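You operate a simulated robot arm through the tools that you are given. There is no shell and no other tool. Be economical: measure what you need, move in short steps, check, and stop when the job is done.

You are at the controls of a simulated two-armed robot. One attempt, no reset.

TASK
Put the outlet pipe on the shelf of the yellow-topped stand. Then take the red hand pad on the top of the blue-topped stand and put it away on the top of the finishing bench. Then put one of the rough tap bodies from the top of the blue-topped stand on the top of the finishing bench. Then take the gold tap and leave it on top of the dark carton. Do these in the order given. Set down upright: outlet pipe, red hand pad, rough tap body, gold tap.
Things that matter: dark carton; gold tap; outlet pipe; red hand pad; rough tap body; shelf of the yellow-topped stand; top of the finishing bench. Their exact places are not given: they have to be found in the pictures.

Only the result counts: the job must be done as asked and must still hold three seconds after the hand-in. Knocking over, shifting, dropping, spilling or breaking anything else fails it.

THE ROBOT
Two 7-joint arms with fingered hands on one trunk, on a base that drives. Base frame: it is fixed to the floor where the robot stands at the start and does not move with it; the origin is under the middle of the robot, x ahead of it, y to its left, z up. Units: mm, rad, N and s.
The left shoulder is at the start at [142, 125, 899], the right one opposite. Places, roughly: dark carton (32x24x9 cm) [-1500, 700, 900]; gold tap (10x7x12 cm) [500, -200, 900]; outlet pipe (7x7x13 cm) [500, 0, 900]; shelf of the yellow-topped stand [700, -2000, 300]; top of the finishing bench [-1600, -1100, 900]. Payload 3.6 kg a hand.
The TCP of each hand is the grasp point between the finger pads, 34 mm short of the fingertips. In the tool frame z runs along the fingers and y along their closing line. Largest opening 116 mm; the body of the gripper starts 40 mm behind the TCP. The gripper is a hand of 5 fingers: y runs from the thumb to the fingers, the wrist lies at [-16, -160, -164] in the tool frame, and closing takes about 1.5 s.
Orientation is that of the tool frame in the base frame, as [roll, pitch, yaw] about the fixed x, y, z axes, in that order (R = Rz(yaw) Ry(pitch) Rx(roll)). With the fingers straight down and the wrist toward the robot, the tool's x, y and z point along [0, 1, 0], [1, 0, 0] and [0, 0, -1] of the base frame.

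THE INTERFACE
- The arms move only by the tool arm_command. It takes "left_commands", "right_commands" or both (then of equal length, played together; a hand with none holds still); each is a list of rows, each a list of 2 entries, a list of its own where there are three numbers: the turn, a rotation vector about the base's x, y, z in units of 5 degrees (1.0 is 5 degrees), then the shift along the base's x, y, z in units of 30 mm (1.0 is 30 mm). In form: [[[rx, ry, rz], [dx, dy, dz]], ...]. A call has 1 to 12 rows; each row shifts and turns the commanded pose from where the row before left it. "left_grip" and "right_grip" are, for a hand that has rows, the opening, from 0 (shut) to 1 (fully open), set as the call begins (left out, the last holds). A call with a number of a shift or a turn outside -1 to 1 is refused whole. A row lasts 0.2 s, in which the tool goes at most 50 mm and 0.15 rad; a call with a longer step from one row to the next is refused whole, and so is a gripper value outside its range. Where a pose cannot be reached the arm comes as near as it can. A force on the tool above 40 N (or 10 N above the force at the start of the call, whichever is more), or a blocked arm, ends the call early, and 0.2 s more pass. Each finger travels about 153 mm/s and halts on what it meets, pressing with about 24 N; the grip force reading is that of the motor and also rises with nothing between the fingers. The clock runs only during rows and for 0.2 s after the last one: add rows that do not move to give the fingers time. It gives the time, the measured TCP pose, the force on the tool (base axes), the opening and the grip force at its end, in the units of the frame above (readings bear some noise), with the torque about the TCP (base axes, N m) and any sound that the robot's microphone picked up, and new pictures: "pictures" is both (left out), scene, wrist or none (wrist: the cameras of the hands that moved).
- Cameras (640 x 400 px; columns grow to the right, rows downward): "scene" is now at [265.3, 19.1, 1102.7]; the picture's right is [0.20, -0.98, 0.00], its down [-0.21, -0.04, -0.98] and it looks along [0.96, 0.20, -0.21] (base axes); focal length 214 px, centre (320, 200). "left" rides on the left gripper at [-69, -134, -110] in its tool frame; the picture's right is [-0.77, -0.19, 0.61], its down [0.59, -0.58, 0.57] and it looks along [0.25, 0.79, 0.55] (tool axes); focal length 256 px, centre (320, 200). "right" rides on the right gripper at [69, -134, -110] in its tool frame; the picture's right is [-0.77, 0.19, -0.61], its down [-0.59, -0.58, 0.57] and it looks along [-0.25, 0.80, 0.55] (tool axes); focal length 256 px, centre (320, 200).
- lift_body(by): slides the trunk up (or, below 0, down) by that many mm; the arms and the scene camera ride with it, the base frame stays. It gives what a move gives, with no picture.
- drive_base(legs): drives the robot by 1 to 6 legs, each [ahead, turn to the left] in mm and rad, along the robot's own axes; the way and the turn of a leg run together, so that a leg with both is an arc; at most 1500 mm and 3.142 rad a leg. The arms and the cameras ride along, it lands a little off, and it stops where it bumps. It gives what a move gives, and a new picture of the scene camera.
- set_fingers(index, middle, ring, little, thumb_bend, thumb_turn, hand): sets how far each is bent, from 0 (flat) to 1 (curled in); at 0.3 the hand is open as for a grip, at 0.7 the pads meet at the TCP. One left out holds its place. A second passes; each finger stops where it meets its share of the squeeze, and holds until it gets a number again. A gripper value or a shape takes the hand back. It gives what a move gives, with no picture; readings hold the bend of each and the force on index, middle, ring, little, thumb and palm. thumb_turn goes from beside the hand (0) to across from the fingers (1), as for a grip.
- set_grasp(shape, hand): the hand has 5 fingers and takes this shape, open, in about a second: jaw (thumb against the fingers, like two jaws); tri (thumb and two fingers); tip (a fingertip pinch); poke (one finger out to press); point (the index stretched); flat (the hand flat); cup (the hand cupped); fist (a fist). The gripper value then closes the fingers along that shape, each until it touches; the sizes above hold for jaw. It gives what a move gives, with no picture.
- head_to(pan, tilt): turns the head with the scene camera to pan (to the left, within 1.501 rad either way) and tilt (down, from -0.506 to 1.204), counted from straight ahead of the robot. It gives what a move gives, and a new picture of the scene camera.
- measure_at(camera, pixels): for up to 12 pixels [column, row] of the newest picture of that camera ("zoom" is the newest enlarged one), the place [x, y, z] in the base frame of the surface seen there, good to about 2 mm. The clock stands still meanwhile.
- inspect(camera, box): a new picture of the part [left, top, right, bottom] of that camera's present view, enlarged. The clock stands still meanwhile.
- job_done(): hands the job in; it is judged then, once.

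Go step by step. Measure first, check grasps and placings, and put right what went wrong. The budget is 110 turns and 260 pictures, counting those below and the enlarged ones. Unless the task says otherwise, let go and move clear before handing in.

The tools are called after "Request:" as a command line: name --argument value ..., lists and objects as JSON in quotes. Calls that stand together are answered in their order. arm_command: Moves the arms, as the interface text tells. Its arguments: {"type":"object","properties":{"left_commands":{"type":"array","items":{"type":"array"}},"left_grip":{"type":"number"},"right_commands":{"type":"array","items":{"type":"array"}},"right_grip":{"type":"number"},"pictures":{"type":"string","enum":["both","scene","wrist","none"]}},"required":[]} The other tools are called the same way: lift_body (by) slides the trunk up or down; set_grasp (shape, hand) gives the hand a shape; set_fingers (index, middle, ring, little, thumb_bend, thumb_turn, hand) moves the fingers one by one; drive_base (legs) drives the base; head_to (pan, tilt) turns the head that bears the scene camera; measure_at (camera, pixels) gives the place of the surface under pixels of a picture; inspect (camera, box) takes an enlarged picture of a part of a camera's view; job_done () hands the job in.

At the start:

```text
t: 0.0
left_tool_pos: [442.8, 424.0, 1166.9]
left_orientation: [3.141, -0.001, 1.571]
left_contact_force: [0.0, 1.0, -0.2]
left_ft_torque: [0.01, 0.01, 0.01]
left_opening: 116.2
left_grasp_force: 0.1
left_shape: jaw
left_bend: [0.3, 0.3, 0.3, 0.3, 0.3, 0.97]
left_finger forces: [0.1, 0.0, 0.0, 0.1, 0.1, 0.1]
right_tool_pos: [598.3, -43.5, 1210.0]
right_orientation: [-3.139, 0.0, 1.57]
right_contact_force: [0.2, 0.0, -0.3]
right_ft_torque: [-0.02, -0.03, 0.0]
right_opening: 115.8
right_grasp_force: 0.0
right_shape: jaw
right_bend: [0.3, 0.3, 0.3, 0.3, 0.3, 0.97]
right_finger forces: [0.0, 0.0, 0.0, 0.0, 0.0, 0.0]
trunk travel left (down, up): [-100.0, 662.0]
robot x, y, heading: [-3.7, 2.0, -0.002]
head pan, tilt: [0.204, 0.213]
```

scene: 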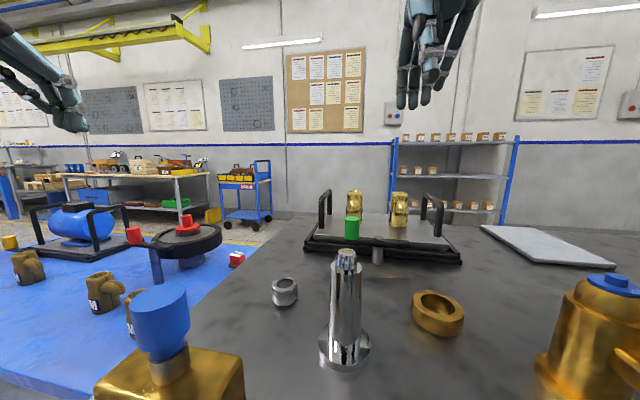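
right: 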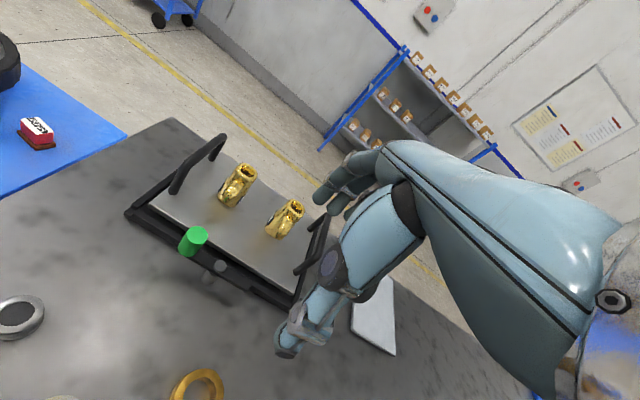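
left: 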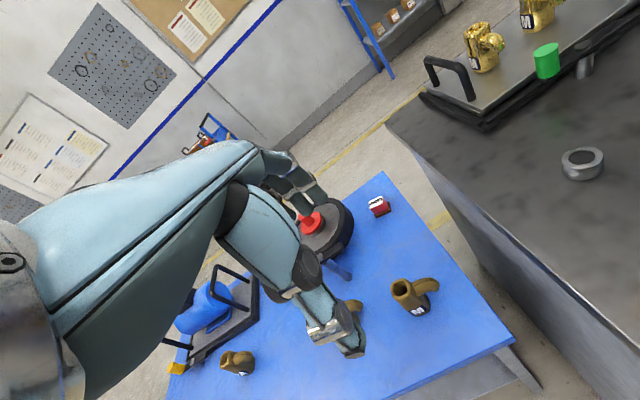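

The scene shows a chrome post at (345,310), gold taps on a tray at (355,200) and (398,210), and a red pad at (237,258). I'll measure these and look closer.

Request:
measure_at --camera "scene" --pixels '[[345, 256], [345, 340], [355, 198], [398, 215], [352, 230], [237, 258], [437, 315], [285, 290], [28, 265], [103, 290], [134, 312], [590, 340]]'

Request:
inspect --camera "scene" --box '[240, 180, 480, 380]'

Request:
inspect --camera "scene" --box '[0, 190, 260, 390]'

Request:
head_to --pan -0.5 --tilt 0.5

```text
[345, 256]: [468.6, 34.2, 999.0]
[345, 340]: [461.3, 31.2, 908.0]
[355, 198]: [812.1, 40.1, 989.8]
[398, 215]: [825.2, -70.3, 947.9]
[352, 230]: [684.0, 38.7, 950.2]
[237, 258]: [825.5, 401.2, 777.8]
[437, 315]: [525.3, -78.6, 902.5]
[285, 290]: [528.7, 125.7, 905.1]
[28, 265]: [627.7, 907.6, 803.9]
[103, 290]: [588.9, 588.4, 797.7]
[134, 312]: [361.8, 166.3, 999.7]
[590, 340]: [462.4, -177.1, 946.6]
```

```text
2.00 times, centred on (360, 280) of scene
```

zoom: 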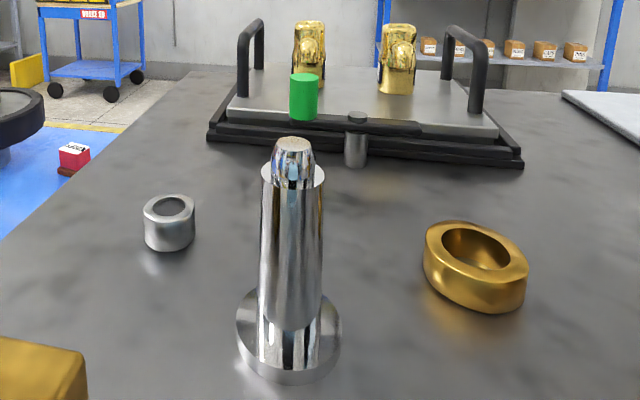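

```text
2.00 times, centred on (130, 290) of scene
```

zoom: 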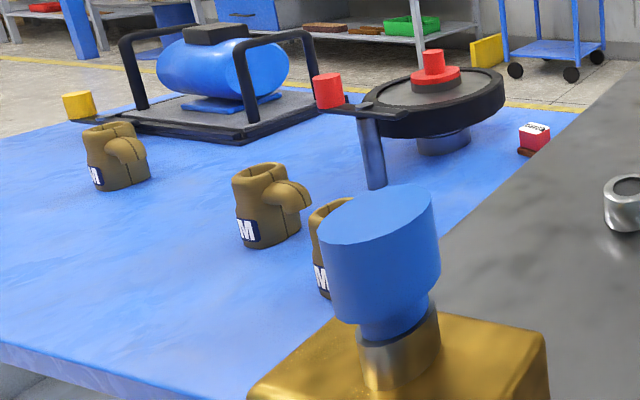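

```text
t: 1.1
left_tool_pos: [443.9, 423.1, 1168.2]
left_orientation: [-3.141, 0.0, 1.571]
left_contact_force: [-0.3, -1.3, -0.2]
left_ft_torque: [-0.03, 0.02, 0.01]
left_opening: 115.7
left_grasp_force: 0.2
left_shape: jaw
left_bend: [0.3, 0.3, 0.3, 0.3, 0.3, 0.97]
left_finger forces: [0.0, 0.1, 0.0, 0.1, 0.0, 0.1]
right_tool_pos: [597.6, -43.3, 1209.4]
right_orientation: [-3.14, 0.001, 1.57]
right_contact_force: [0.3, 0.3, 0.4]
right_ft_torque: [-0.01, 0.02, -0.01]
right_opening: 115.9
right_grasp_force: 0.1
right_shape: jaw
right_bend: [0.3, 0.3, 0.3, 0.3, 0.3, 0.97]
right_finger forces: [0.1, 0.0, 0.0, 0.1, 0.0, 0.1]
trunk travel left (down, up): [-100.0, 662.0]
robot x, y, heading: [0.4, 2.7, -0.002]
head pan, tilt: [-0.499, 0.499]
```

scene: 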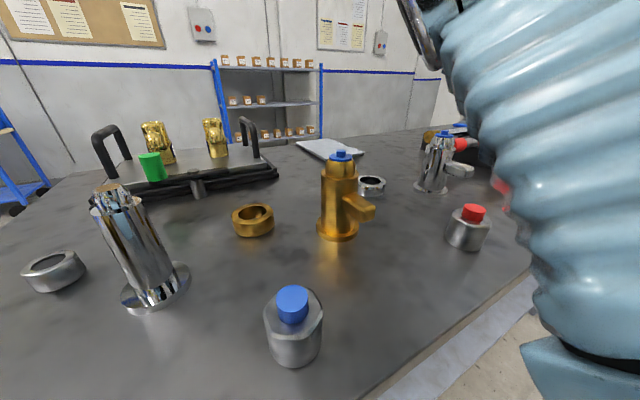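

The chrome pipe stands at (140,250), and the gold tap with blue cap at (342,195). I'll measure both and the neighbours.

Request:
measure_at --camera "scene" --pixels '[[140, 305], [125, 295], [185, 275], [110, 188], [340, 155], [337, 236], [322, 225], [362, 210], [340, 200], [290, 300], [470, 215], [255, 220]]'

Request:
inspect --camera "scene" --box '[60, 110, 380, 390]'

Request:
head_to --pan -1.5 --tilt 0.4

Request:
head_to --pan 1.5 --tilt 0.4

```text
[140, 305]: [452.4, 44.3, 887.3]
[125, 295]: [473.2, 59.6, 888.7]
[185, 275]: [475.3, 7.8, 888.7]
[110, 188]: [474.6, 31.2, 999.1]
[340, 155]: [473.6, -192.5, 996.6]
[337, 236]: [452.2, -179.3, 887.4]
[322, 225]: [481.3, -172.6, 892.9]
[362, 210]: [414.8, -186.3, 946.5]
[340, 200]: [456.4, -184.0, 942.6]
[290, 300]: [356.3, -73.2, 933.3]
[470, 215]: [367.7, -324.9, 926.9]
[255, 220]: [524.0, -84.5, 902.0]
```

```text
1.43 times, centred on (220, 250) of scene
```

zoom: 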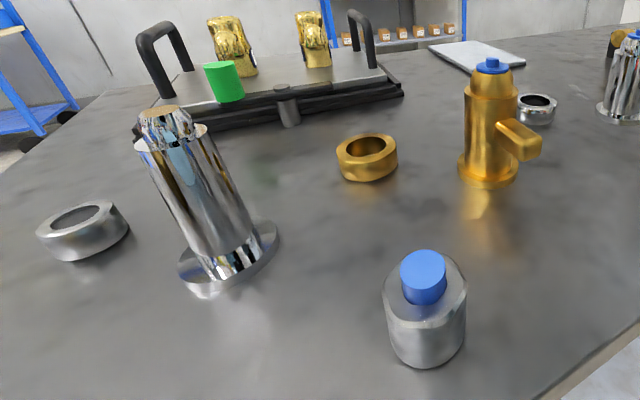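

```text
t: 2.3
left_tool_pos: [444.3, 422.2, 1168.4]
left_orientation: [-3.142, 0.002, 1.571]
left_contact_force: [0.2, -0.1, 0.3]
left_ft_torque: [0.01, 0.03, -0.02]
left_opening: 115.8
left_grasp_force: 0.1
left_shape: jaw
left_bend: [0.3, 0.3, 0.3, 0.3, 0.3, 0.97]
left_finger forces: [0.0, 0.0, 0.0, 0.0, 0.0, 0.0]
right_tool_pos: [597.6, -43.6, 1209.9]
right_orientation: [-3.139, -0.001, 1.572]
right_contact_force: [0.5, 0.1, 0.5]
right_ft_torque: [-0.04, 0.01, 0.02]
right_opening: 115.9
right_grasp_force: 0.0
right_shape: jaw
right_bend: [0.3, 0.3, 0.3, 0.3, 0.3, 0.97]
right_finger forces: [0.1, 0.0, 0.0, 0.0, 0.1, 0.0]
trunk travel left (down, up): [-100.0, 662.0]
robot x, y, heading: [-2.1, -0.1, -0.003]
head pan, tilt: [-1.499, 0.4]
```

scene: 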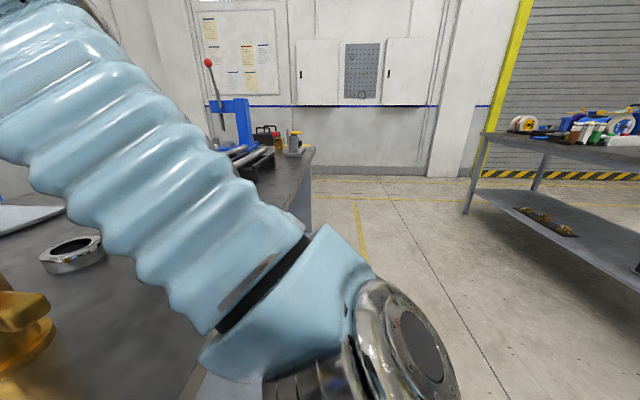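

```text
t: 4.9
left_tool_pos: [443.4, 422.5, 1167.8]
left_orientation: [-3.141, -0.001, 1.569]
left_contact_force: [0.4, 1.2, -0.5]
left_ft_torque: [0.0, 0.01, 0.02]
left_opening: 115.9
left_grasp_force: 0.0
left_shape: jaw
left_bend: [0.3, 0.3, 0.3, 0.3, 0.3, 0.97]
left_finger forces: [0.0, 0.1, 0.0, 0.1, 0.0, 0.0]
right_tool_pos: [598.0, -43.9, 1208.7]
right_orientation: [-3.14, 0.0, 1.572]
right_contact_force: [-0.5, -0.6, -0.1]
right_ft_torque: [0.01, -0.05, -0.01]
right_opening: 115.8
right_grasp_force: 0.0
right_shape: jaw
right_bend: [0.3, 0.3, 0.3, 0.3, 0.3, 0.97]
right_finger forces: [0.0, 0.0, 0.1, 0.0, 0.1, 0.1]
trunk travel left (down, up): [-100.0, 662.0]
robot x, y, heading: [-0.6, 1.1, -0.001]
head pan, tilt: [1.499, 0.4]
```

scene: 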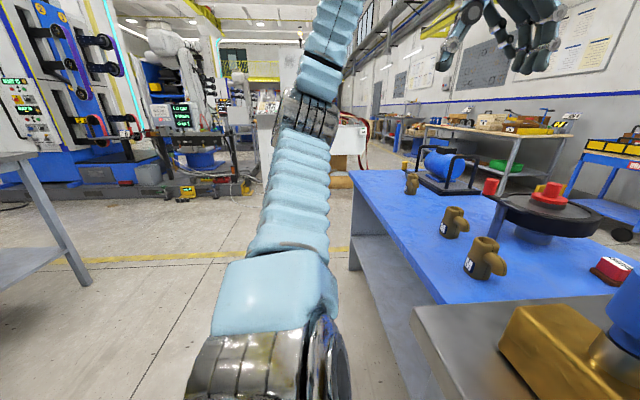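

The pipe base centre is about (473,33) on the table at z≈887. Before grasping I need to see the yellow-topped stand's shelf, so I'll raise the trunk for clearance, back off and turn right.

Request:
lift_body --by 150

Request:
drive_base --legs '[[-500, 0], [0, -1.2]]'

Request:
head_to --pan 0.3 --tilt 0.4

```text
t: 6.7
left_tool_pos: [442.5, 423.8, 1317.7]
left_orientation: [-3.141, 0.001, 1.571]
left_contact_force: [0.8, 0.2, 0.4]
left_ft_torque: [-0.04, -0.03, 0.0]
left_opening: 115.7
left_grasp_force: 0.0
left_shape: jaw
left_bend: [0.3, 0.3, 0.3, 0.3, 0.3, 0.97]
left_finger forces: [0.1, 0.0, 0.1, 0.1, 0.0, 0.0]
right_tool_pos: [599.5, -42.9, 1358.6]
right_orientation: [-3.14, 0.002, 1.571]
right_contact_force: [1.0, 0.8, -0.5]
right_ft_torque: [-0.02, 0.01, 0.0]
right_opening: 115.7
right_grasp_force: 0.0
right_shape: jaw
right_bend: [0.3, 0.3, 0.3, 0.3, 0.3, 0.97]
right_finger forces: [0.0, 0.0, 0.1, 0.0, 0.1, 0.1]
trunk travel left (down, up): [-250.0, 512.0]
robot x, y, heading: [-2.2, 1.9, -0.001]
head pan, tilt: [1.499, 0.4]
```

```text
t: 8.3
left_tool_pos: [295.2, 422.2, 1308.9]
left_orientation: [-3.121, -0.003, 1.573]
left_contact_force: [-3.6, 0.8, 0.1]
left_ft_torque: [0.0, -0.21, 0.07]
left_opening: 116.1
left_grasp_force: 0.0
left_shape: jaw
left_bend: [0.3, 0.3, 0.3, 0.3, 0.3, 0.97]
left_finger forces: [0.0, 0.0, 0.0, 0.0, 0.1, 0.0]
right_tool_pos: [450.4, -49.0, 1353.3]
right_orientation: [3.139, -0.011, 1.569]
right_contact_force: [-4.1, -2.9, 3.8]
right_ft_torque: [0.15, -0.21, 0.04]
right_opening: 116.1
right_grasp_force: 0.1
right_shape: jaw
right_bend: [0.3, 0.3, 0.3, 0.3, 0.3, 0.97]
right_finger forces: [0.0, 0.0, 0.0, 0.0, 0.0, 0.0]
trunk travel left (down, up): [-250.0, 512.0]
robot x, y, heading: [-181.9, 2.7, 0.003]
head pan, tilt: [1.499, 0.4]
stopped in leg 1: the robot was blocked; the commanded pose is now the measured one
```

scene: 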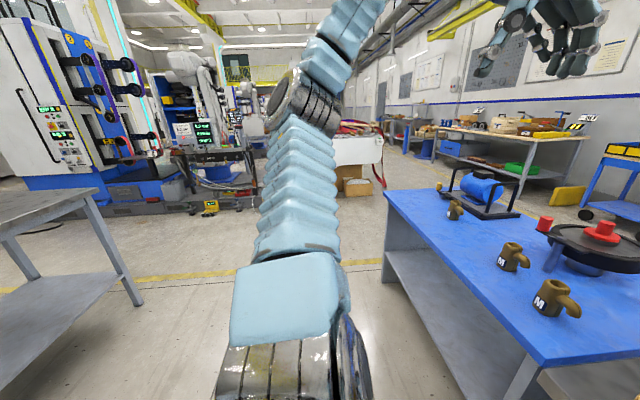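

```text
t: 9.7
left_tool_pos: [272.8, 429.3, 1292.0]
left_orientation: [-3.119, 0.013, 1.597]
left_contact_force: [0.4, 0.0, -1.0]
left_ft_torque: [-0.05, 0.03, -0.04]
left_opening: 115.8
left_grasp_force: 0.0
left_shape: jaw
left_bend: [0.3, 0.3, 0.3, 0.3, 0.3, 0.97]
left_finger forces: [0.0, 0.0, 0.1, 0.0, 0.0, 0.0]
right_tool_pos: [401.1, -54.9, 1394.8]
right_orientation: [3.067, -0.127, 1.566]
right_contact_force: [0.7, 0.5, -0.2]
right_ft_torque: [-0.06, 0.05, -0.04]
right_opening: 116.0
right_grasp_force: 0.1
right_shape: jaw
right_bend: [0.3, 0.3, 0.3, 0.3, 0.3, 0.97]
right_finger forces: [0.0, 0.1, 0.1, 0.0, 0.0, 0.1]
trunk travel left (down, up): [-250.0, 512.0]
robot x, y, heading: [-177.4, -2.6, 0.008]
head pan, tilt: [0.3, 0.4]
```

scene: 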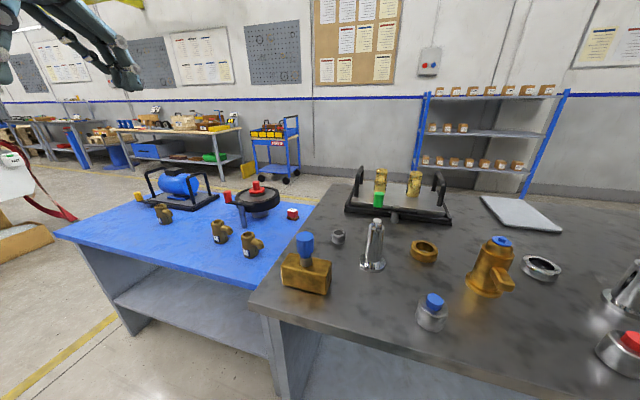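

The base was blocked going back (at x≈-180). I'll look right and left to see what stands behind.

Request:
head_to --pan -1.5 --tilt 0.3

Request:
inspect --camera "right" --box '[0, 0, 640, 400]'

Request:
inspect --camera "left" --box '[0, 0, 640, 400]'

```text
t: 11.5
left_tool_pos: [242.0, 423.5, 1322.3]
left_orientation: [3.118, 0.003, 1.57]
left_contact_force: [2.6, -0.7, -0.9]
left_ft_torque: [0.0, 0.11, -0.03]
left_opening: 116.0
left_grasp_force: 0.1
left_shape: jaw
left_bend: [0.3, 0.3, 0.3, 0.3, 0.3, 0.97]
left_finger forces: [0.0, 0.0, 0.1, 0.0, 0.0, 0.1]
right_tool_pos: [397.9, -43.3, 1370.0]
right_orientation: [3.106, -0.004, 1.577]
right_contact_force: [1.6, -0.1, -1.1]
right_ft_torque: [-0.01, 0.13, 0.06]
right_opening: 115.6
right_grasp_force: 0.0
right_shape: jaw
right_bend: [0.3, 0.3, 0.3, 0.3, 0.3, 0.97]
right_finger forces: [0.0, 0.0, 0.1, 0.0, 0.0, 0.1]
trunk travel left (down, up): [-250.0, 512.0]
robot x, y, heading: [-183.1, -2.6, 0.005]
head pan, tilt: [-1.499, 0.3]
```

scene: 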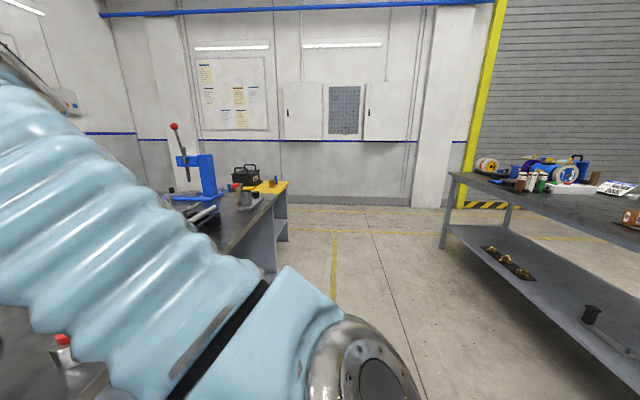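

```text
1.00 times, centred on (320, 200) of right
```

zoom: 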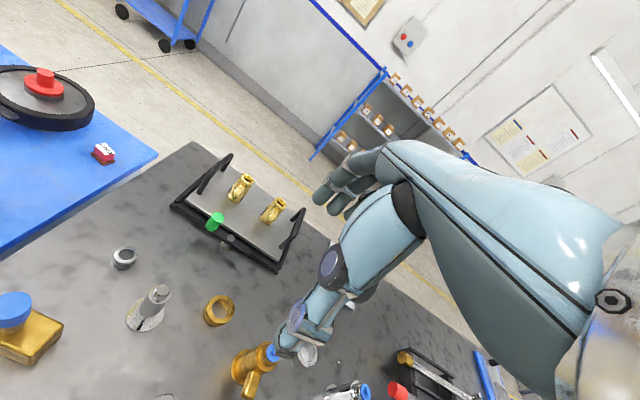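

```text
1.00 times, centred on (320, 200) of left
```

zoom: 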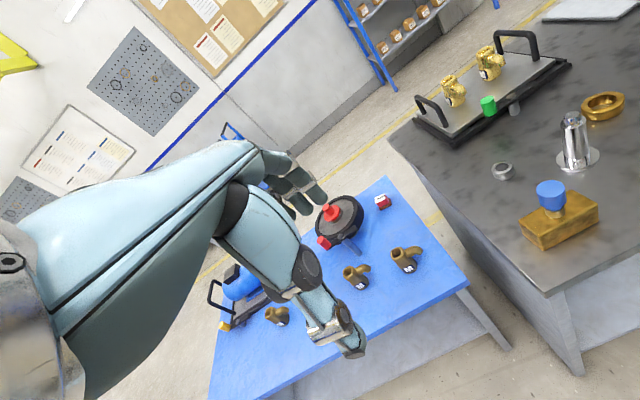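

A yellow top shows at (270,187) beyond the big table's end; I'll measure it and the bench on the right.

Request:
measure_at --camera "scene" --pixels '[[270, 187], [286, 182], [285, 238], [265, 250], [448, 175], [520, 215], [635, 245], [445, 245], [610, 185], [510, 265], [300, 240]]'

Request:
inspect --camera "scene" --box '[420, 120, 640, 320]'

Request:
inspect --camera "scene" --box '[150, 120, 310, 280]'

Request:
head_to --pan 1.5 --tilt 0.5

```text
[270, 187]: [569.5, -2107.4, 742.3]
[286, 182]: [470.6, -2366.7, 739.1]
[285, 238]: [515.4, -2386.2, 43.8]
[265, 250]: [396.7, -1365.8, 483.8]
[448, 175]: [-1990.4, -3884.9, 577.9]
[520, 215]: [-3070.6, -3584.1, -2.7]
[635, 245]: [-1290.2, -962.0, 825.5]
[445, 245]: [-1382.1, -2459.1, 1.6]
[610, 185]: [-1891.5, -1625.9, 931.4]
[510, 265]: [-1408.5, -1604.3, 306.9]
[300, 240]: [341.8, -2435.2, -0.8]
```

```text
2.00 times, centred on (530, 220) of scene
```

zoom: 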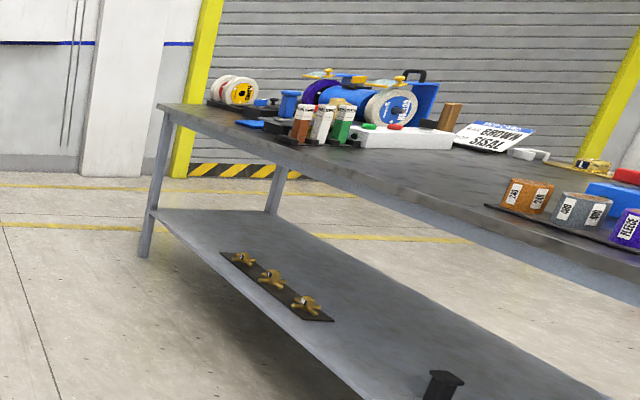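

```text
2.50 times, centred on (230, 200) of scene
```

zoom: 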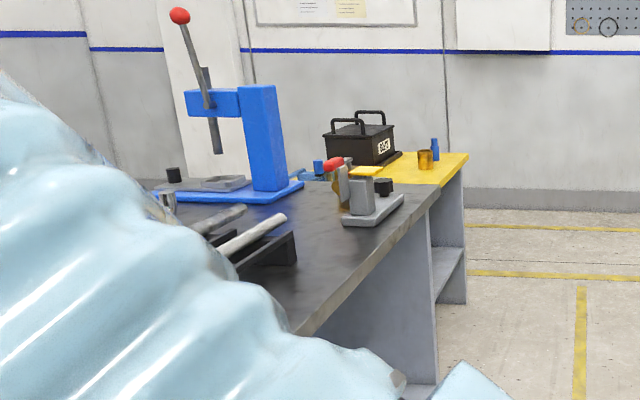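

```text
t: 14.1
left_tool_pos: [242.3, 424.5, 1322.5]
left_orientation: [3.118, 0.0, 1.573]
left_contact_force: [0.3, -0.2, 0.2]
left_ft_torque: [0.01, 0.01, -0.03]
left_opening: 116.1
left_grasp_force: 0.1
left_shape: jaw
left_bend: [0.3, 0.3, 0.3, 0.3, 0.3, 0.97]
left_finger forces: [0.0, 0.0, 0.1, 0.1, 0.1, 0.1]
right_tool_pos: [397.1, -42.8, 1370.6]
right_orientation: [3.102, -0.009, 1.578]
right_contact_force: [0.2, 0.3, 0.0]
right_ft_torque: [-0.01, -0.02, -0.03]
right_opening: 115.8
right_grasp_force: 0.0
right_shape: jaw
right_bend: [0.3, 0.3, 0.3, 0.3, 0.3, 0.97]
right_finger forces: [0.0, 0.1, 0.0, 0.1, 0.1, 0.0]
trunk travel left (down, up): [-250.0, 512.0]
robot x, y, heading: [-181.4, -1.0, 0.006]
head pan, tilt: [1.499, 0.499]
```

scene: 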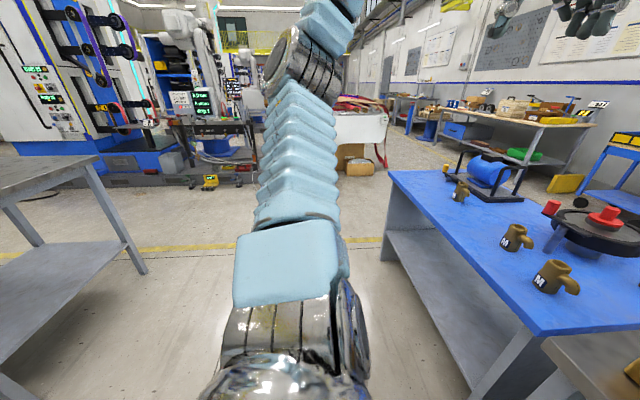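

Request:
measure_at --camera "scene" --pixels '[[95, 160], [5, 190], [140, 270], [120, 240], [10, 260], [30, 170], [10, 390], [20, 350], [385, 255], [480, 380], [600, 350], [390, 172]]'

Request:
head_to --pan 1.5 --tilt 1.1

Request:
head_to --pan -1.5 --tilt 1.1

```text
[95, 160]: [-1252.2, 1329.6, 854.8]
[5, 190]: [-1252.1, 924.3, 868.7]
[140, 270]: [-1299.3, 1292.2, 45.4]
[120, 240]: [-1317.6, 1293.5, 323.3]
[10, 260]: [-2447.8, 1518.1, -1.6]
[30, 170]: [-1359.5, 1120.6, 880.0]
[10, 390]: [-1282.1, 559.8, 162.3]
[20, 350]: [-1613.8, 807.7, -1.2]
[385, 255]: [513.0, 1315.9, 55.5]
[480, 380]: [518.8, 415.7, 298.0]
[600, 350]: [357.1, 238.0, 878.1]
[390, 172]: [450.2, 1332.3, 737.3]
```

```text
t: 15.1
left_tool_pos: [242.4, 424.1, 1322.7]
left_orientation: [3.12, 0.0, 1.572]
left_contact_force: [0.0, 0.8, 0.6]
left_ft_torque: [0.02, 0.03, 0.02]
left_opening: 115.9
left_grasp_force: 0.0
left_shape: jaw
left_bend: [0.3, 0.3, 0.3, 0.3, 0.3, 0.97]
left_finger forces: [0.1, 0.0, 0.0, 0.0, 0.0, 0.0]
right_tool_pos: [398.3, -41.8, 1370.9]
right_orientation: [3.101, -0.009, 1.579]
right_contact_force: [0.1, -0.4, -0.5]
right_ft_torque: [-0.02, 0.01, 0.0]
right_opening: 116.1
right_grasp_force: 0.1
right_shape: jaw
right_bend: [0.3, 0.3, 0.3, 0.3, 0.3, 0.97]
right_finger forces: [0.0, 0.1, 0.0, 0.0, 0.1, 0.0]
trunk travel left (down, up): [-250.0, 512.0]
robot x, y, heading: [-180.9, 1.4, 0.003]
head pan, tilt: [1.499, 1.1]
```

scene: 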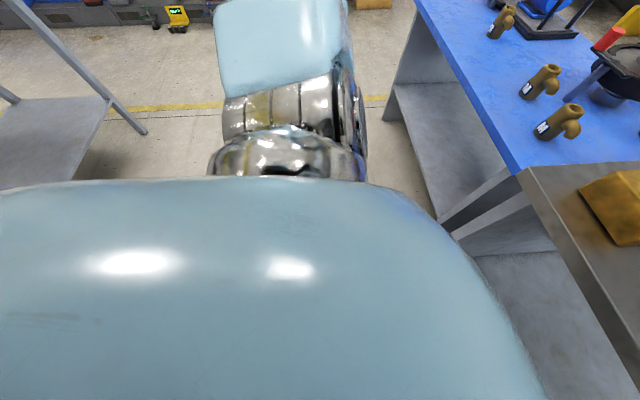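

```text
t: 17.7
left_tool_pos: [242.1, 422.8, 1322.8]
left_orientation: [3.12, -0.001, 1.572]
left_contact_force: [0.3, 0.2, 0.2]
left_ft_torque: [0.04, 0.01, -0.02]
left_opening: 115.9
left_grasp_force: 0.0
left_shape: jaw
left_bend: [0.3, 0.3, 0.3, 0.3, 0.3, 0.97]
left_finger forces: [0.0, 0.0, 0.0, 0.1, 0.0, 0.0]
right_tool_pos: [398.5, -43.1, 1371.1]
right_orientation: [3.101, -0.007, 1.577]
right_contact_force: [-0.7, -0.2, 0.0]
right_ft_torque: [0.0, 0.02, 0.0]
right_opening: 115.8
right_grasp_force: 0.2
right_shape: jaw
right_bend: [0.3, 0.3, 0.3, 0.3, 0.3, 0.97]
right_finger forces: [0.0, 0.1, 0.0, 0.0, 0.0, 0.0]
trunk travel left (down, up): [-250.0, 512.0]
robot x, y, heading: [-181.3, -5.4, 0.006]
head pan, tilt: [-1.499, 1.1]
```

scene: 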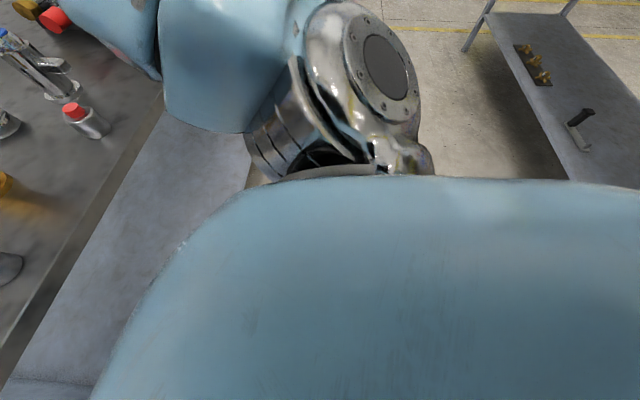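

The next bench's edge is at x≈-1252, so there is free floor behind me. I'll try a short reverse again and see.

Request:
drive_base --legs '[[-150, 0]]'

```text
t: 18.9
left_tool_pos: [98.3, 430.5, 1323.6]
left_orientation: [3.118, -0.002, 1.593]
left_contact_force: [1.6, -0.5, -0.5]
left_ft_torque: [-0.07, 0.12, -0.01]
left_opening: 116.2
left_grasp_force: 0.0
left_shape: jaw
left_bend: [0.3, 0.3, 0.3, 0.3, 0.3, 0.97]
left_finger forces: [0.0, 0.0, 0.0, 0.0, 0.0, 0.1]
right_tool_pos: [248.5, -39.1, 1387.5]
right_orientation: [3.049, -0.019, 1.592]
right_contact_force: [0.1, -7.0, 1.1]
right_ft_torque: [0.32, -0.05, 0.11]
right_opening: 116.0
right_grasp_force: 0.0
right_shape: jaw
right_bend: [0.3, 0.3, 0.3, 0.3, 0.3, 0.97]
right_finger forces: [0.1, 0.0, 0.1, 0.1, 0.0, 0.0]
trunk travel left (down, up): [-250.0, 512.0]
robot x, y, heading: [-292.4, -0.2, 0.009]
head pan, tilt: [-1.499, 1.1]
stopped in leg 1: the robot was blocked; the commanded pose is now the measured one
```

scene: 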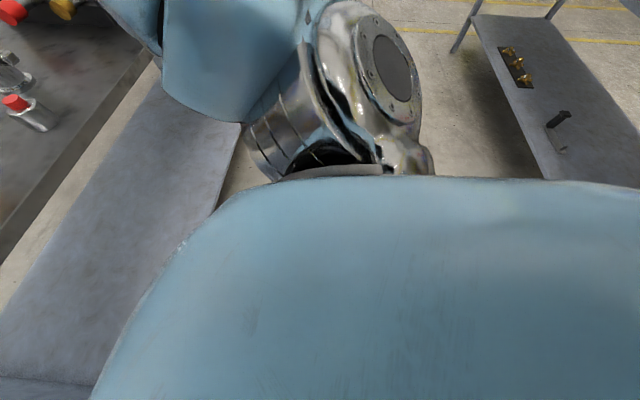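

The right arm lags during the reverse, as if touching something. I'll look around the right arm.

Request:
head_to --pan -0.8 --tilt 0.1

Request:
head_to --pan 0.6 --tilt 0.0

Request:
inspect --camera "right" --box '[0, 0, 640, 400]'

```text
t: 20.2
left_tool_pos: [90.4, 429.1, 1326.4]
left_orientation: [3.112, -0.004, 1.591]
left_contact_force: [0.6, -0.1, -1.2]
left_ft_torque: [-0.01, 0.1, 0.03]
left_opening: 116.3
left_grasp_force: 0.1
left_shape: jaw
left_bend: [0.3, 0.3, 0.3, 0.3, 0.3, 0.97]
left_finger forces: [0.0, 0.0, 0.1, 0.1, 0.0, 0.1]
right_tool_pos: [239.7, -39.2, 1389.6]
right_orientation: [3.047, -0.026, 1.593]
right_contact_force: [0.8, -0.2, -1.0]
right_ft_torque: [0.01, 0.05, 0.01]
right_opening: 115.9
right_grasp_force: 0.0
right_shape: jaw
right_bend: [0.3, 0.3, 0.3, 0.3, 0.3, 0.97]
right_finger forces: [0.0, 0.0, 0.1, 0.0, 0.0, 0.1]
trunk travel left (down, up): [-250.0, 512.0]
robot x, y, heading: [-292.9, -0.5, 0.009]
head pan, tilt: [-0.799, 0.099]
```

scene: 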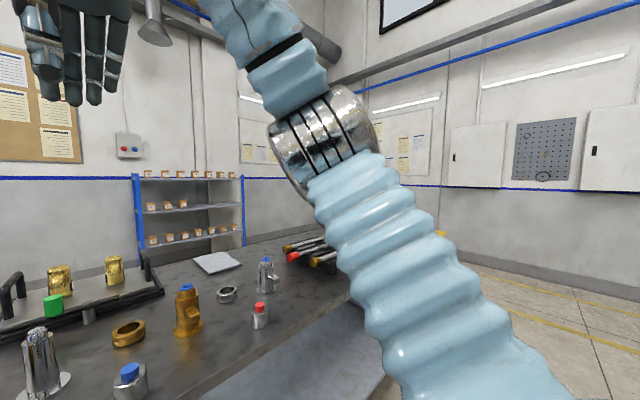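

```text
t: 21.8
left_tool_pos: [78.6, 430.1, 1329.1]
left_orientation: [3.1, 0.0, 1.595]
left_contact_force: [0.3, -0.4, -0.6]
left_ft_torque: [-0.03, -0.02, -0.01]
left_opening: 115.9
left_grasp_force: 0.1
left_shape: jaw
left_bend: [0.3, 0.3, 0.3, 0.3, 0.3, 0.97]
left_finger forces: [0.1, 0.0, 0.1, 0.0, 0.1, 0.1]
right_tool_pos: [228.9, -33.4, 1394.8]
right_orientation: [3.033, -0.028, 1.604]
right_contact_force: [0.5, -0.2, 0.0]
right_ft_torque: [0.01, -0.02, 0.03]
right_opening: 116.2
right_grasp_force: 0.0
right_shape: jaw
right_bend: [0.3, 0.3, 0.3, 0.3, 0.3, 0.97]
right_finger forces: [0.0, 0.1, 0.0, 0.0, 0.1, 0.0]
trunk travel left (down, up): [-250.0, 512.0]
robot x, y, heading: [-293.2, -1.0, 0.011]
head pan, tilt: [0.6, 0.0]
```

scene: 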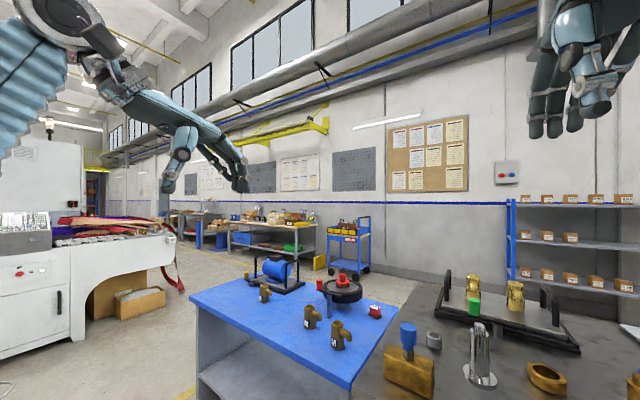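

```text
1.00 times, centred on (320, 200) of right
```

zoom: 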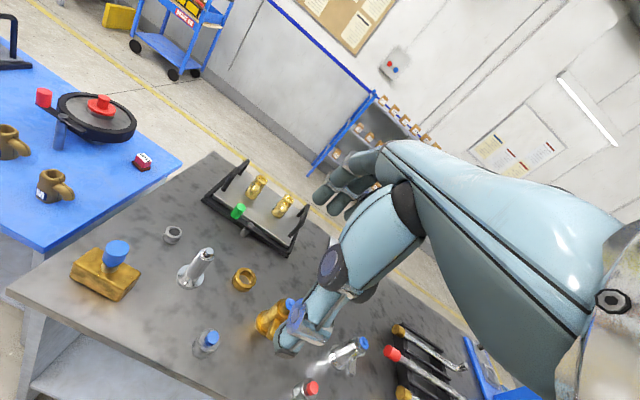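

The base keeps stopping with nothing visible nearby. I'll turn right in place so the head can see behind.

Request:
drive_base --legs '[[0, -0.7]]'

Request:
head_to --pan -1.5 --tilt 0.6

```text
t: 24.0
left_tool_pos: [267.5, 91.7, 1329.9]
left_orientation: [3.099, -0.003, 0.9]
left_contact_force: [0.1, -0.7, -0.2]
left_ft_torque: [0.0, 0.0, -0.03]
left_opening: 116.3
left_grasp_force: 0.1
left_shape: jaw
left_bend: [0.3, 0.3, 0.3, 0.3, 0.3, 0.97]
left_finger forces: [0.1, 0.1, 0.1, 0.1, 0.1, 0.1]
right_tool_pos: [87.4, -361.3, 1393.2]
right_orientation: [3.032, -0.028, 0.911]
right_contact_force: [-0.3, -0.9, 0.0]
right_ft_torque: [0.03, 0.01, 0.0]
right_opening: 115.8
right_grasp_force: 0.1
right_shape: jaw
right_bend: [0.3, 0.3, 0.3, 0.3, 0.3, 0.97]
right_finger forces: [0.0, 0.0, 0.0, 0.0, 0.0, 0.0]
trunk travel left (down, up): [-250.0, 512.0]
robot x, y, heading: [-297.1, -2.5, -0.688]
head pan, tilt: [0.6, 0.0]
```

scene: 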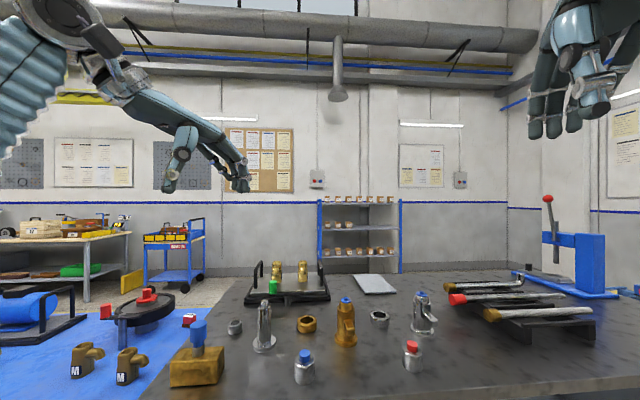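

```text
t: 26.0
left_tool_pos: [267.7, 91.6, 1327.8]
left_orientation: [3.1, -0.002, 0.9]
left_contact_force: [0.3, -0.5, 0.5]
left_ft_torque: [-0.01, 0.0, -0.03]
left_opening: 115.9
left_grasp_force: 0.0
left_shape: jaw
left_bend: [0.3, 0.3, 0.3, 0.3, 0.3, 0.97]
left_finger forces: [0.0, 0.0, 0.1, 0.0, 0.0, 0.1]
right_tool_pos: [87.4, -360.4, 1394.9]
right_orientation: [3.031, -0.029, 0.911]
right_contact_force: [-0.5, -0.4, 0.4]
right_ft_torque: [0.0, 0.03, -0.02]
right_opening: 116.1
right_grasp_force: 0.0
right_shape: jaw
right_bend: [0.3, 0.3, 0.3, 0.3, 0.3, 0.97]
right_finger forces: [0.1, 0.0, 0.1, 0.0, 0.0, 0.0]
trunk travel left (down, up): [-250.0, 512.0]
robot x, y, heading: [-292.3, -1.9, -0.686]
head pan, tilt: [-1.499, 0.6]
```

scene: 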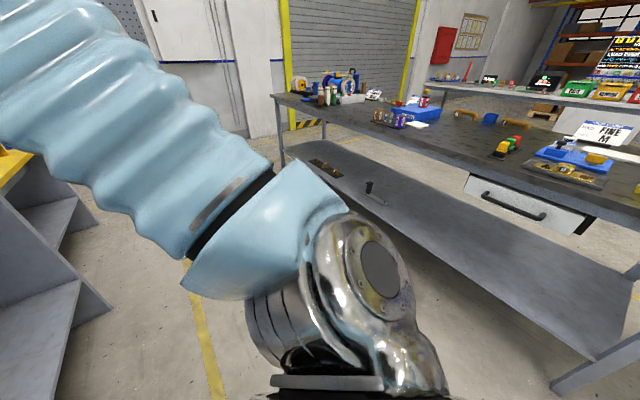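

Turning works and the floor is clear, so the reverse stop was likely arm lag. I'll turn to face -y and drive ahead to view the yellow-topped stand's shelf.

Request:
drive_base --legs '[[0, -0.88], [1000, 0]]'

Request:
head_to --pan 0.6 --tilt 0.5

```text
t: 33.5
left_tool_pos: [127.1, -1381.3, 1329.2]
left_orientation: [3.099, -0.001, 0.007]
left_contact_force: [-0.6, -1.0, -0.2]
left_ft_torque: [0.0, -0.01, 0.0]
left_opening: 115.9
left_grasp_force: 0.0
left_shape: jaw
left_bend: [0.3, 0.3, 0.3, 0.3, 0.3, 0.97]
left_finger forces: [0.1, 0.0, 0.0, 0.1, 0.0, 0.0]
right_tool_pos: [-339.8, -1523.6, 1394.4]
right_orientation: [3.031, -0.026, 0.018]
right_contact_force: [0.5, 0.3, 1.4]
right_ft_torque: [-0.01, 0.01, 0.03]
right_opening: 115.9
right_grasp_force: 0.1
right_shape: jaw
right_bend: [0.3, 0.3, 0.3, 0.3, 0.3, 0.97]
right_finger forces: [0.0, 0.0, 0.0, 0.0, 0.0, 0.1]
trunk travel left (down, up): [-250.0, 512.0]
robot x, y, heading: [-294.6, -1000.0, -1.575]
head pan, tilt: [-1.499, 0.6]
```

scene: 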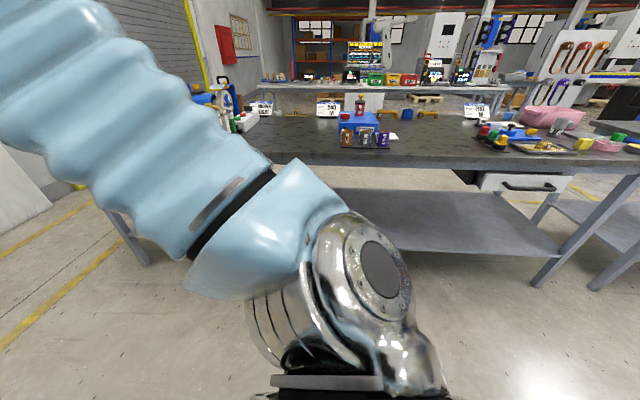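

```text
t: 35.5
left_tool_pos: [126.9, -1380.2, 1330.1]
left_orientation: [3.099, -0.001, 0.007]
left_contact_force: [-0.4, 0.2, -0.6]
left_ft_torque: [0.0, 0.02, 0.02]
left_opening: 116.0
left_grasp_force: 0.0
left_shape: jaw
left_bend: [0.3, 0.3, 0.3, 0.3, 0.3, 0.97]
left_finger forces: [0.0, 0.0, 0.0, 0.0, 0.1, 0.0]
right_tool_pos: [-337.8, -1523.8, 1395.0]
right_orientation: [3.029, -0.028, 0.018]
right_contact_force: [-0.2, -0.6, 0.2]
right_ft_torque: [-0.02, 0.01, 0.0]
right_opening: 116.0
right_grasp_force: 0.2
right_shape: jaw
right_bend: [0.3, 0.3, 0.3, 0.3, 0.3, 0.97]
right_finger forces: [0.0, 0.1, 0.1, 0.1, 0.1, 0.0]
trunk travel left (down, up): [-250.0, 512.0]
robot x, y, heading: [-295.6, -1000.7, -1.575]
head pan, tilt: [0.6, 0.499]
```

scene: 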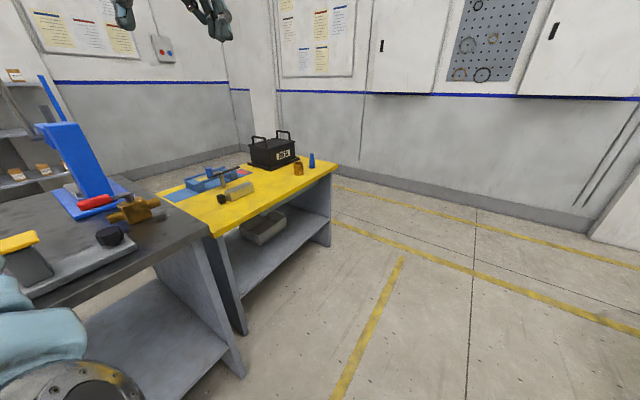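

The stand's shelf is visible at (285,235) with a grey box at (262,225). I'll measure shelf and openings.

Request:
measure_at --camera "scene" --pixels '[[280, 250], [310, 222], [323, 220], [327, 243], [335, 163], [213, 235], [240, 330], [240, 292], [262, 228], [265, 240], [285, 205], [275, 172]]'

Request:
inspect --camera "scene" --box '[180, 130, 360, 340]'

```text
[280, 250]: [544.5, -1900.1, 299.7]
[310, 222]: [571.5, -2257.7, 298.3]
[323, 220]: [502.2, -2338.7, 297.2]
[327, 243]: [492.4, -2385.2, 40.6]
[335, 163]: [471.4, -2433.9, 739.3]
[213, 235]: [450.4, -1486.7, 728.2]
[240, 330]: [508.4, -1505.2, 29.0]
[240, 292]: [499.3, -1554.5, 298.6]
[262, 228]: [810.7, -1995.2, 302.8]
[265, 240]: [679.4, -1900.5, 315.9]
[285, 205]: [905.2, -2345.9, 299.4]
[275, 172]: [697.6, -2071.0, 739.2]
```

```text
1.90 times, centred on (270, 235) of scene
```

zoom: 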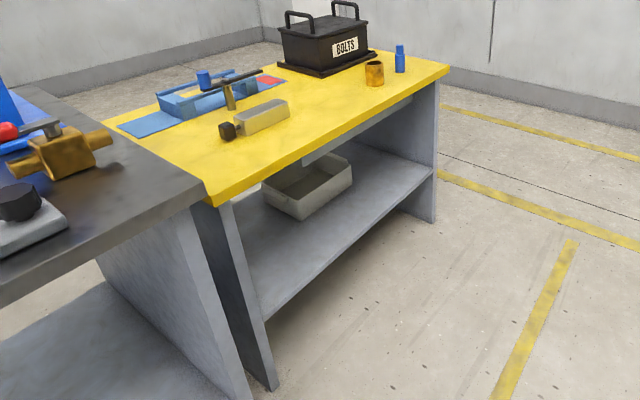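

Shelf is z≈299, front edge x≈497, top underside ≈700, with free space at y≈-2150, so a top-down grasp will work there. Now I return to the big table to take the pipe.

Request:
drive_base --legs '[[0, 3.142], [1100, 0], [0, -1.567], [230, 0]]'

Request:
head_to --pan 0.0 --tilt 0.5

```text
refused: 3.142 is not a number from -3.14159 to 3.14159
```

```text
t: 36.5
left_tool_pos: [127.2, -1380.5, 1329.0]
left_orientation: [3.1, 0.0, 0.008]
left_contact_force: [-0.7, -0.2, -0.3]
left_ft_torque: [0.02, -0.03, 0.03]
left_opening: 116.0
left_grasp_force: 0.0
left_shape: jaw
left_bend: [0.3, 0.3, 0.3, 0.3, 0.3, 0.97]
left_finger forces: [0.0, 0.0, 0.0, 0.1, 0.1, 0.0]
right_tool_pos: [-338.3, -1522.0, 1395.1]
right_orientation: [3.03, -0.027, 0.018]
right_contact_force: [0.0, -0.6, -0.7]
right_ft_torque: [0.02, 0.02, -0.01]
right_opening: 116.1
right_grasp_force: 0.0
right_shape: jaw
right_bend: [0.3, 0.3, 0.3, 0.3, 0.3, 0.97]
right_finger forces: [0.0, 0.0, 0.1, 0.0, 0.0, 0.0]
trunk travel left (down, up): [-250.0, 512.0]
robot x, y, heading: [-293.9, -999.6, -1.577]
head pan, tilt: [0.0, 0.499]
```

scene: 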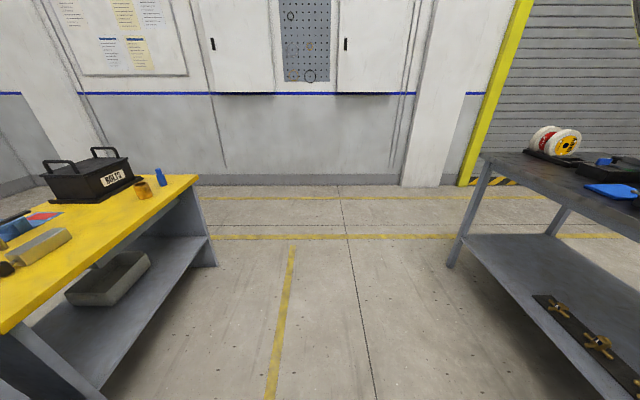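

Refused by a hair; I'll use 3.14.

Request:
drive_base --legs '[[0, -3.14], [1100, 0], [0, -1.566], [230, 0]]'

Request:
head_to --pan -0.1 --tilt 0.6

```text
t: 54.6
left_tool_pos: [312.0, 529.7, 1331.8]
left_orientation: [3.091, -0.001, 1.588]
left_contact_force: [1.2, -0.3, 0.1]
left_ft_torque: [0.04, 0.09, -0.05]
left_opening: 115.8
left_grasp_force: 0.1
left_shape: jaw
left_bend: [0.3, 0.3, 0.3, 0.3, 0.3, 0.97]
left_finger forces: [0.1, 0.0, 0.0, 0.1, 0.0, 0.1]
right_tool_pos: [461.2, 69.5, 1404.5]
right_orientation: [2.997, -0.04, 1.62]
right_contact_force: [1.0, -0.2, -0.9]
right_ft_torque: [0.03, 0.03, 0.04]
right_opening: 115.9
right_grasp_force: 0.2
right_shape: jaw
right_bend: [0.3, 0.3, 0.3, 0.3, 0.3, 0.97]
right_finger forces: [0.0, 0.1, 0.0, 0.0, 0.1, 0.0]
trunk travel left (down, up): [-250.0, 512.0]
robot x, y, heading: [-54.5, 100.4, 0.003]
head pan, tilt: [0.0, 0.499]
```

scene: 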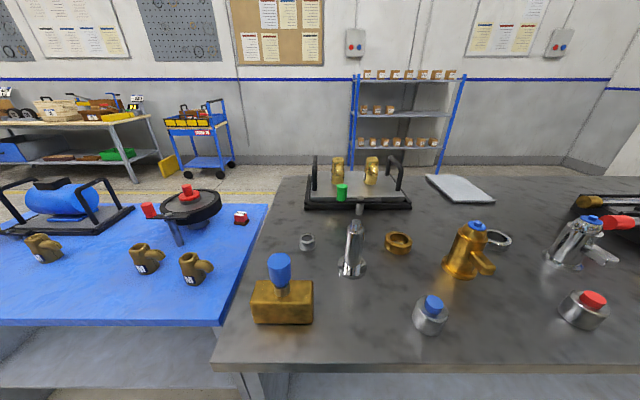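

```text
t: 55.3
left_tool_pos: [298.3, 531.0, 1335.3]
left_orientation: [3.08, -0.001, 1.589]
left_contact_force: [0.5, 0.1, 0.6]
left_ft_torque: [-0.01, 0.06, -0.05]
left_opening: 116.3
left_grasp_force: 0.1
left_shape: jaw
left_bend: [0.3, 0.3, 0.3, 0.3, 0.3, 0.97]
left_finger forces: [0.0, 0.1, 0.0, 0.0, 0.0, 0.0]
right_tool_pos: [447.7, 70.3, 1408.2]
right_orientation: [2.986, -0.04, 1.619]
right_contact_force: [0.6, 1.0, 0.9]
right_ft_torque: [0.0, 0.02, -0.05]
right_opening: 116.0
right_grasp_force: 0.1
right_shape: jaw
right_bend: [0.3, 0.3, 0.3, 0.3, 0.3, 0.97]
right_finger forces: [0.1, 0.1, 0.0, 0.1, 0.0, 0.0]
trunk travel left (down, up): [-250.0, 512.0]
robot x, y, heading: [-53.3, 100.4, 0.003]
head pan, tilt: [-0.099, 0.6]
```

scene: 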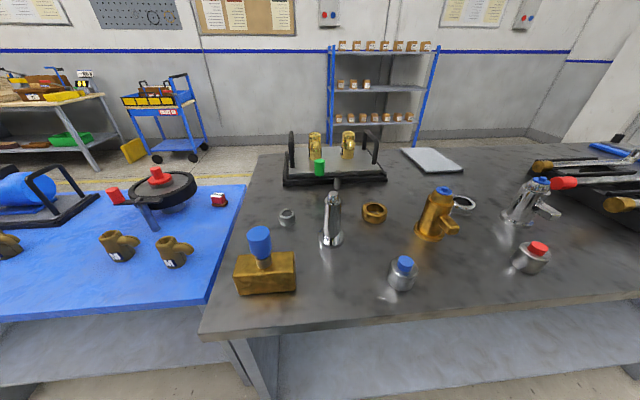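

The robot now stands at (-53,100). I'll re-measure the pipe from here: cap (332,195), body, base.

Request:
measure_at --camera "scene" --pixels '[[332, 192], [326, 212], [338, 212], [332, 212], [332, 240], [321, 241], [343, 240], [330, 246], [285, 215], [372, 212], [260, 265], [260, 235]]'

Request:
arm_command --right_commands '[[[-0.15, 0.6, -0.19], [0, 0, 0]], [[-0.15, 0.6, -0.19], [0, 0, 0]], [[-0.16, 0.6, -0.19], [0, 0, 0]], [[0, 0, 0], [0, -1, -1]], [[0, 0, 0], [0, 0, -1]], [[0, 0, 0], [0, 0, -1]], [[0, 0, 0], [0, 0, -1]], [[0, 0, 0], [0, 0, -1]], [[0, 0, 0], [0, 0, -1]], [[0, 0, 0], [0, 0, -1]], [[0, 0, 0], [0, 0, 0]]]' --right_grip 1

```text
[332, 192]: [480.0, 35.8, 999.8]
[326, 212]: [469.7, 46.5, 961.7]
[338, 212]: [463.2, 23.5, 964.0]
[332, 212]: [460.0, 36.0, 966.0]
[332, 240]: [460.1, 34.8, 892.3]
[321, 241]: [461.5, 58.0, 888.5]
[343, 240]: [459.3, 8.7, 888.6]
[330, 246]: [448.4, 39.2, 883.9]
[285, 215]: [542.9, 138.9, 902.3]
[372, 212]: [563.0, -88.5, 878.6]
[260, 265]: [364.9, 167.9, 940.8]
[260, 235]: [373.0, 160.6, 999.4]
```

```text
t: 57.7
left_tool_pos: [298.5, 528.7, 1335.5]
left_orientation: [3.08, -0.004, 1.588]
left_contact_force: [-0.7, -0.2, 0.3]
left_ft_torque: [-0.03, 0.01, -0.01]
left_opening: 116.1
left_grasp_force: 0.1
left_shape: jaw
left_bend: [0.3, 0.3, 0.3, 0.3, 0.3, 0.97]
left_finger forces: [0.0, 0.1, 0.0, 0.0, 0.0, 0.1]
right_tool_pos: [444.8, 38.7, 1196.6]
right_orientation: [-3.14, -0.004, 1.568]
right_contact_force: [-0.1, 0.3, 0.5]
right_ft_torque: [0.01, 0.02, 0.02]
right_opening: 115.9
right_grasp_force: 0.1
right_shape: jaw
right_bend: [0.3, 0.3, 0.3, 0.3, 0.3, 0.97]
right_finger forces: [0.1, 0.0, 0.0, 0.1, 0.0, 0.0]
trunk travel left (down, up): [-250.0, 512.0]
robot x, y, heading: [-56.3, 99.7, 0.007]
head pan, tilt: [-0.099, 0.6]
```

scene: 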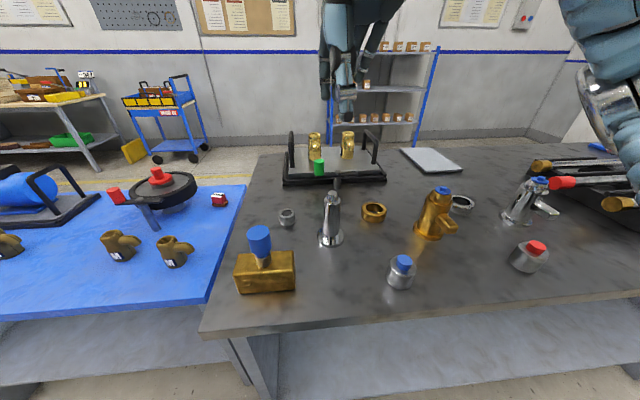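
right: 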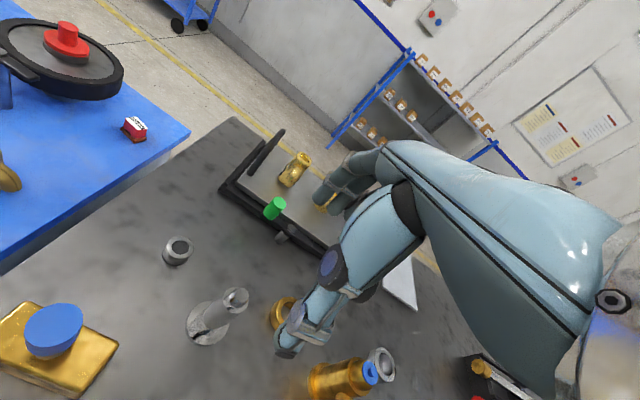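

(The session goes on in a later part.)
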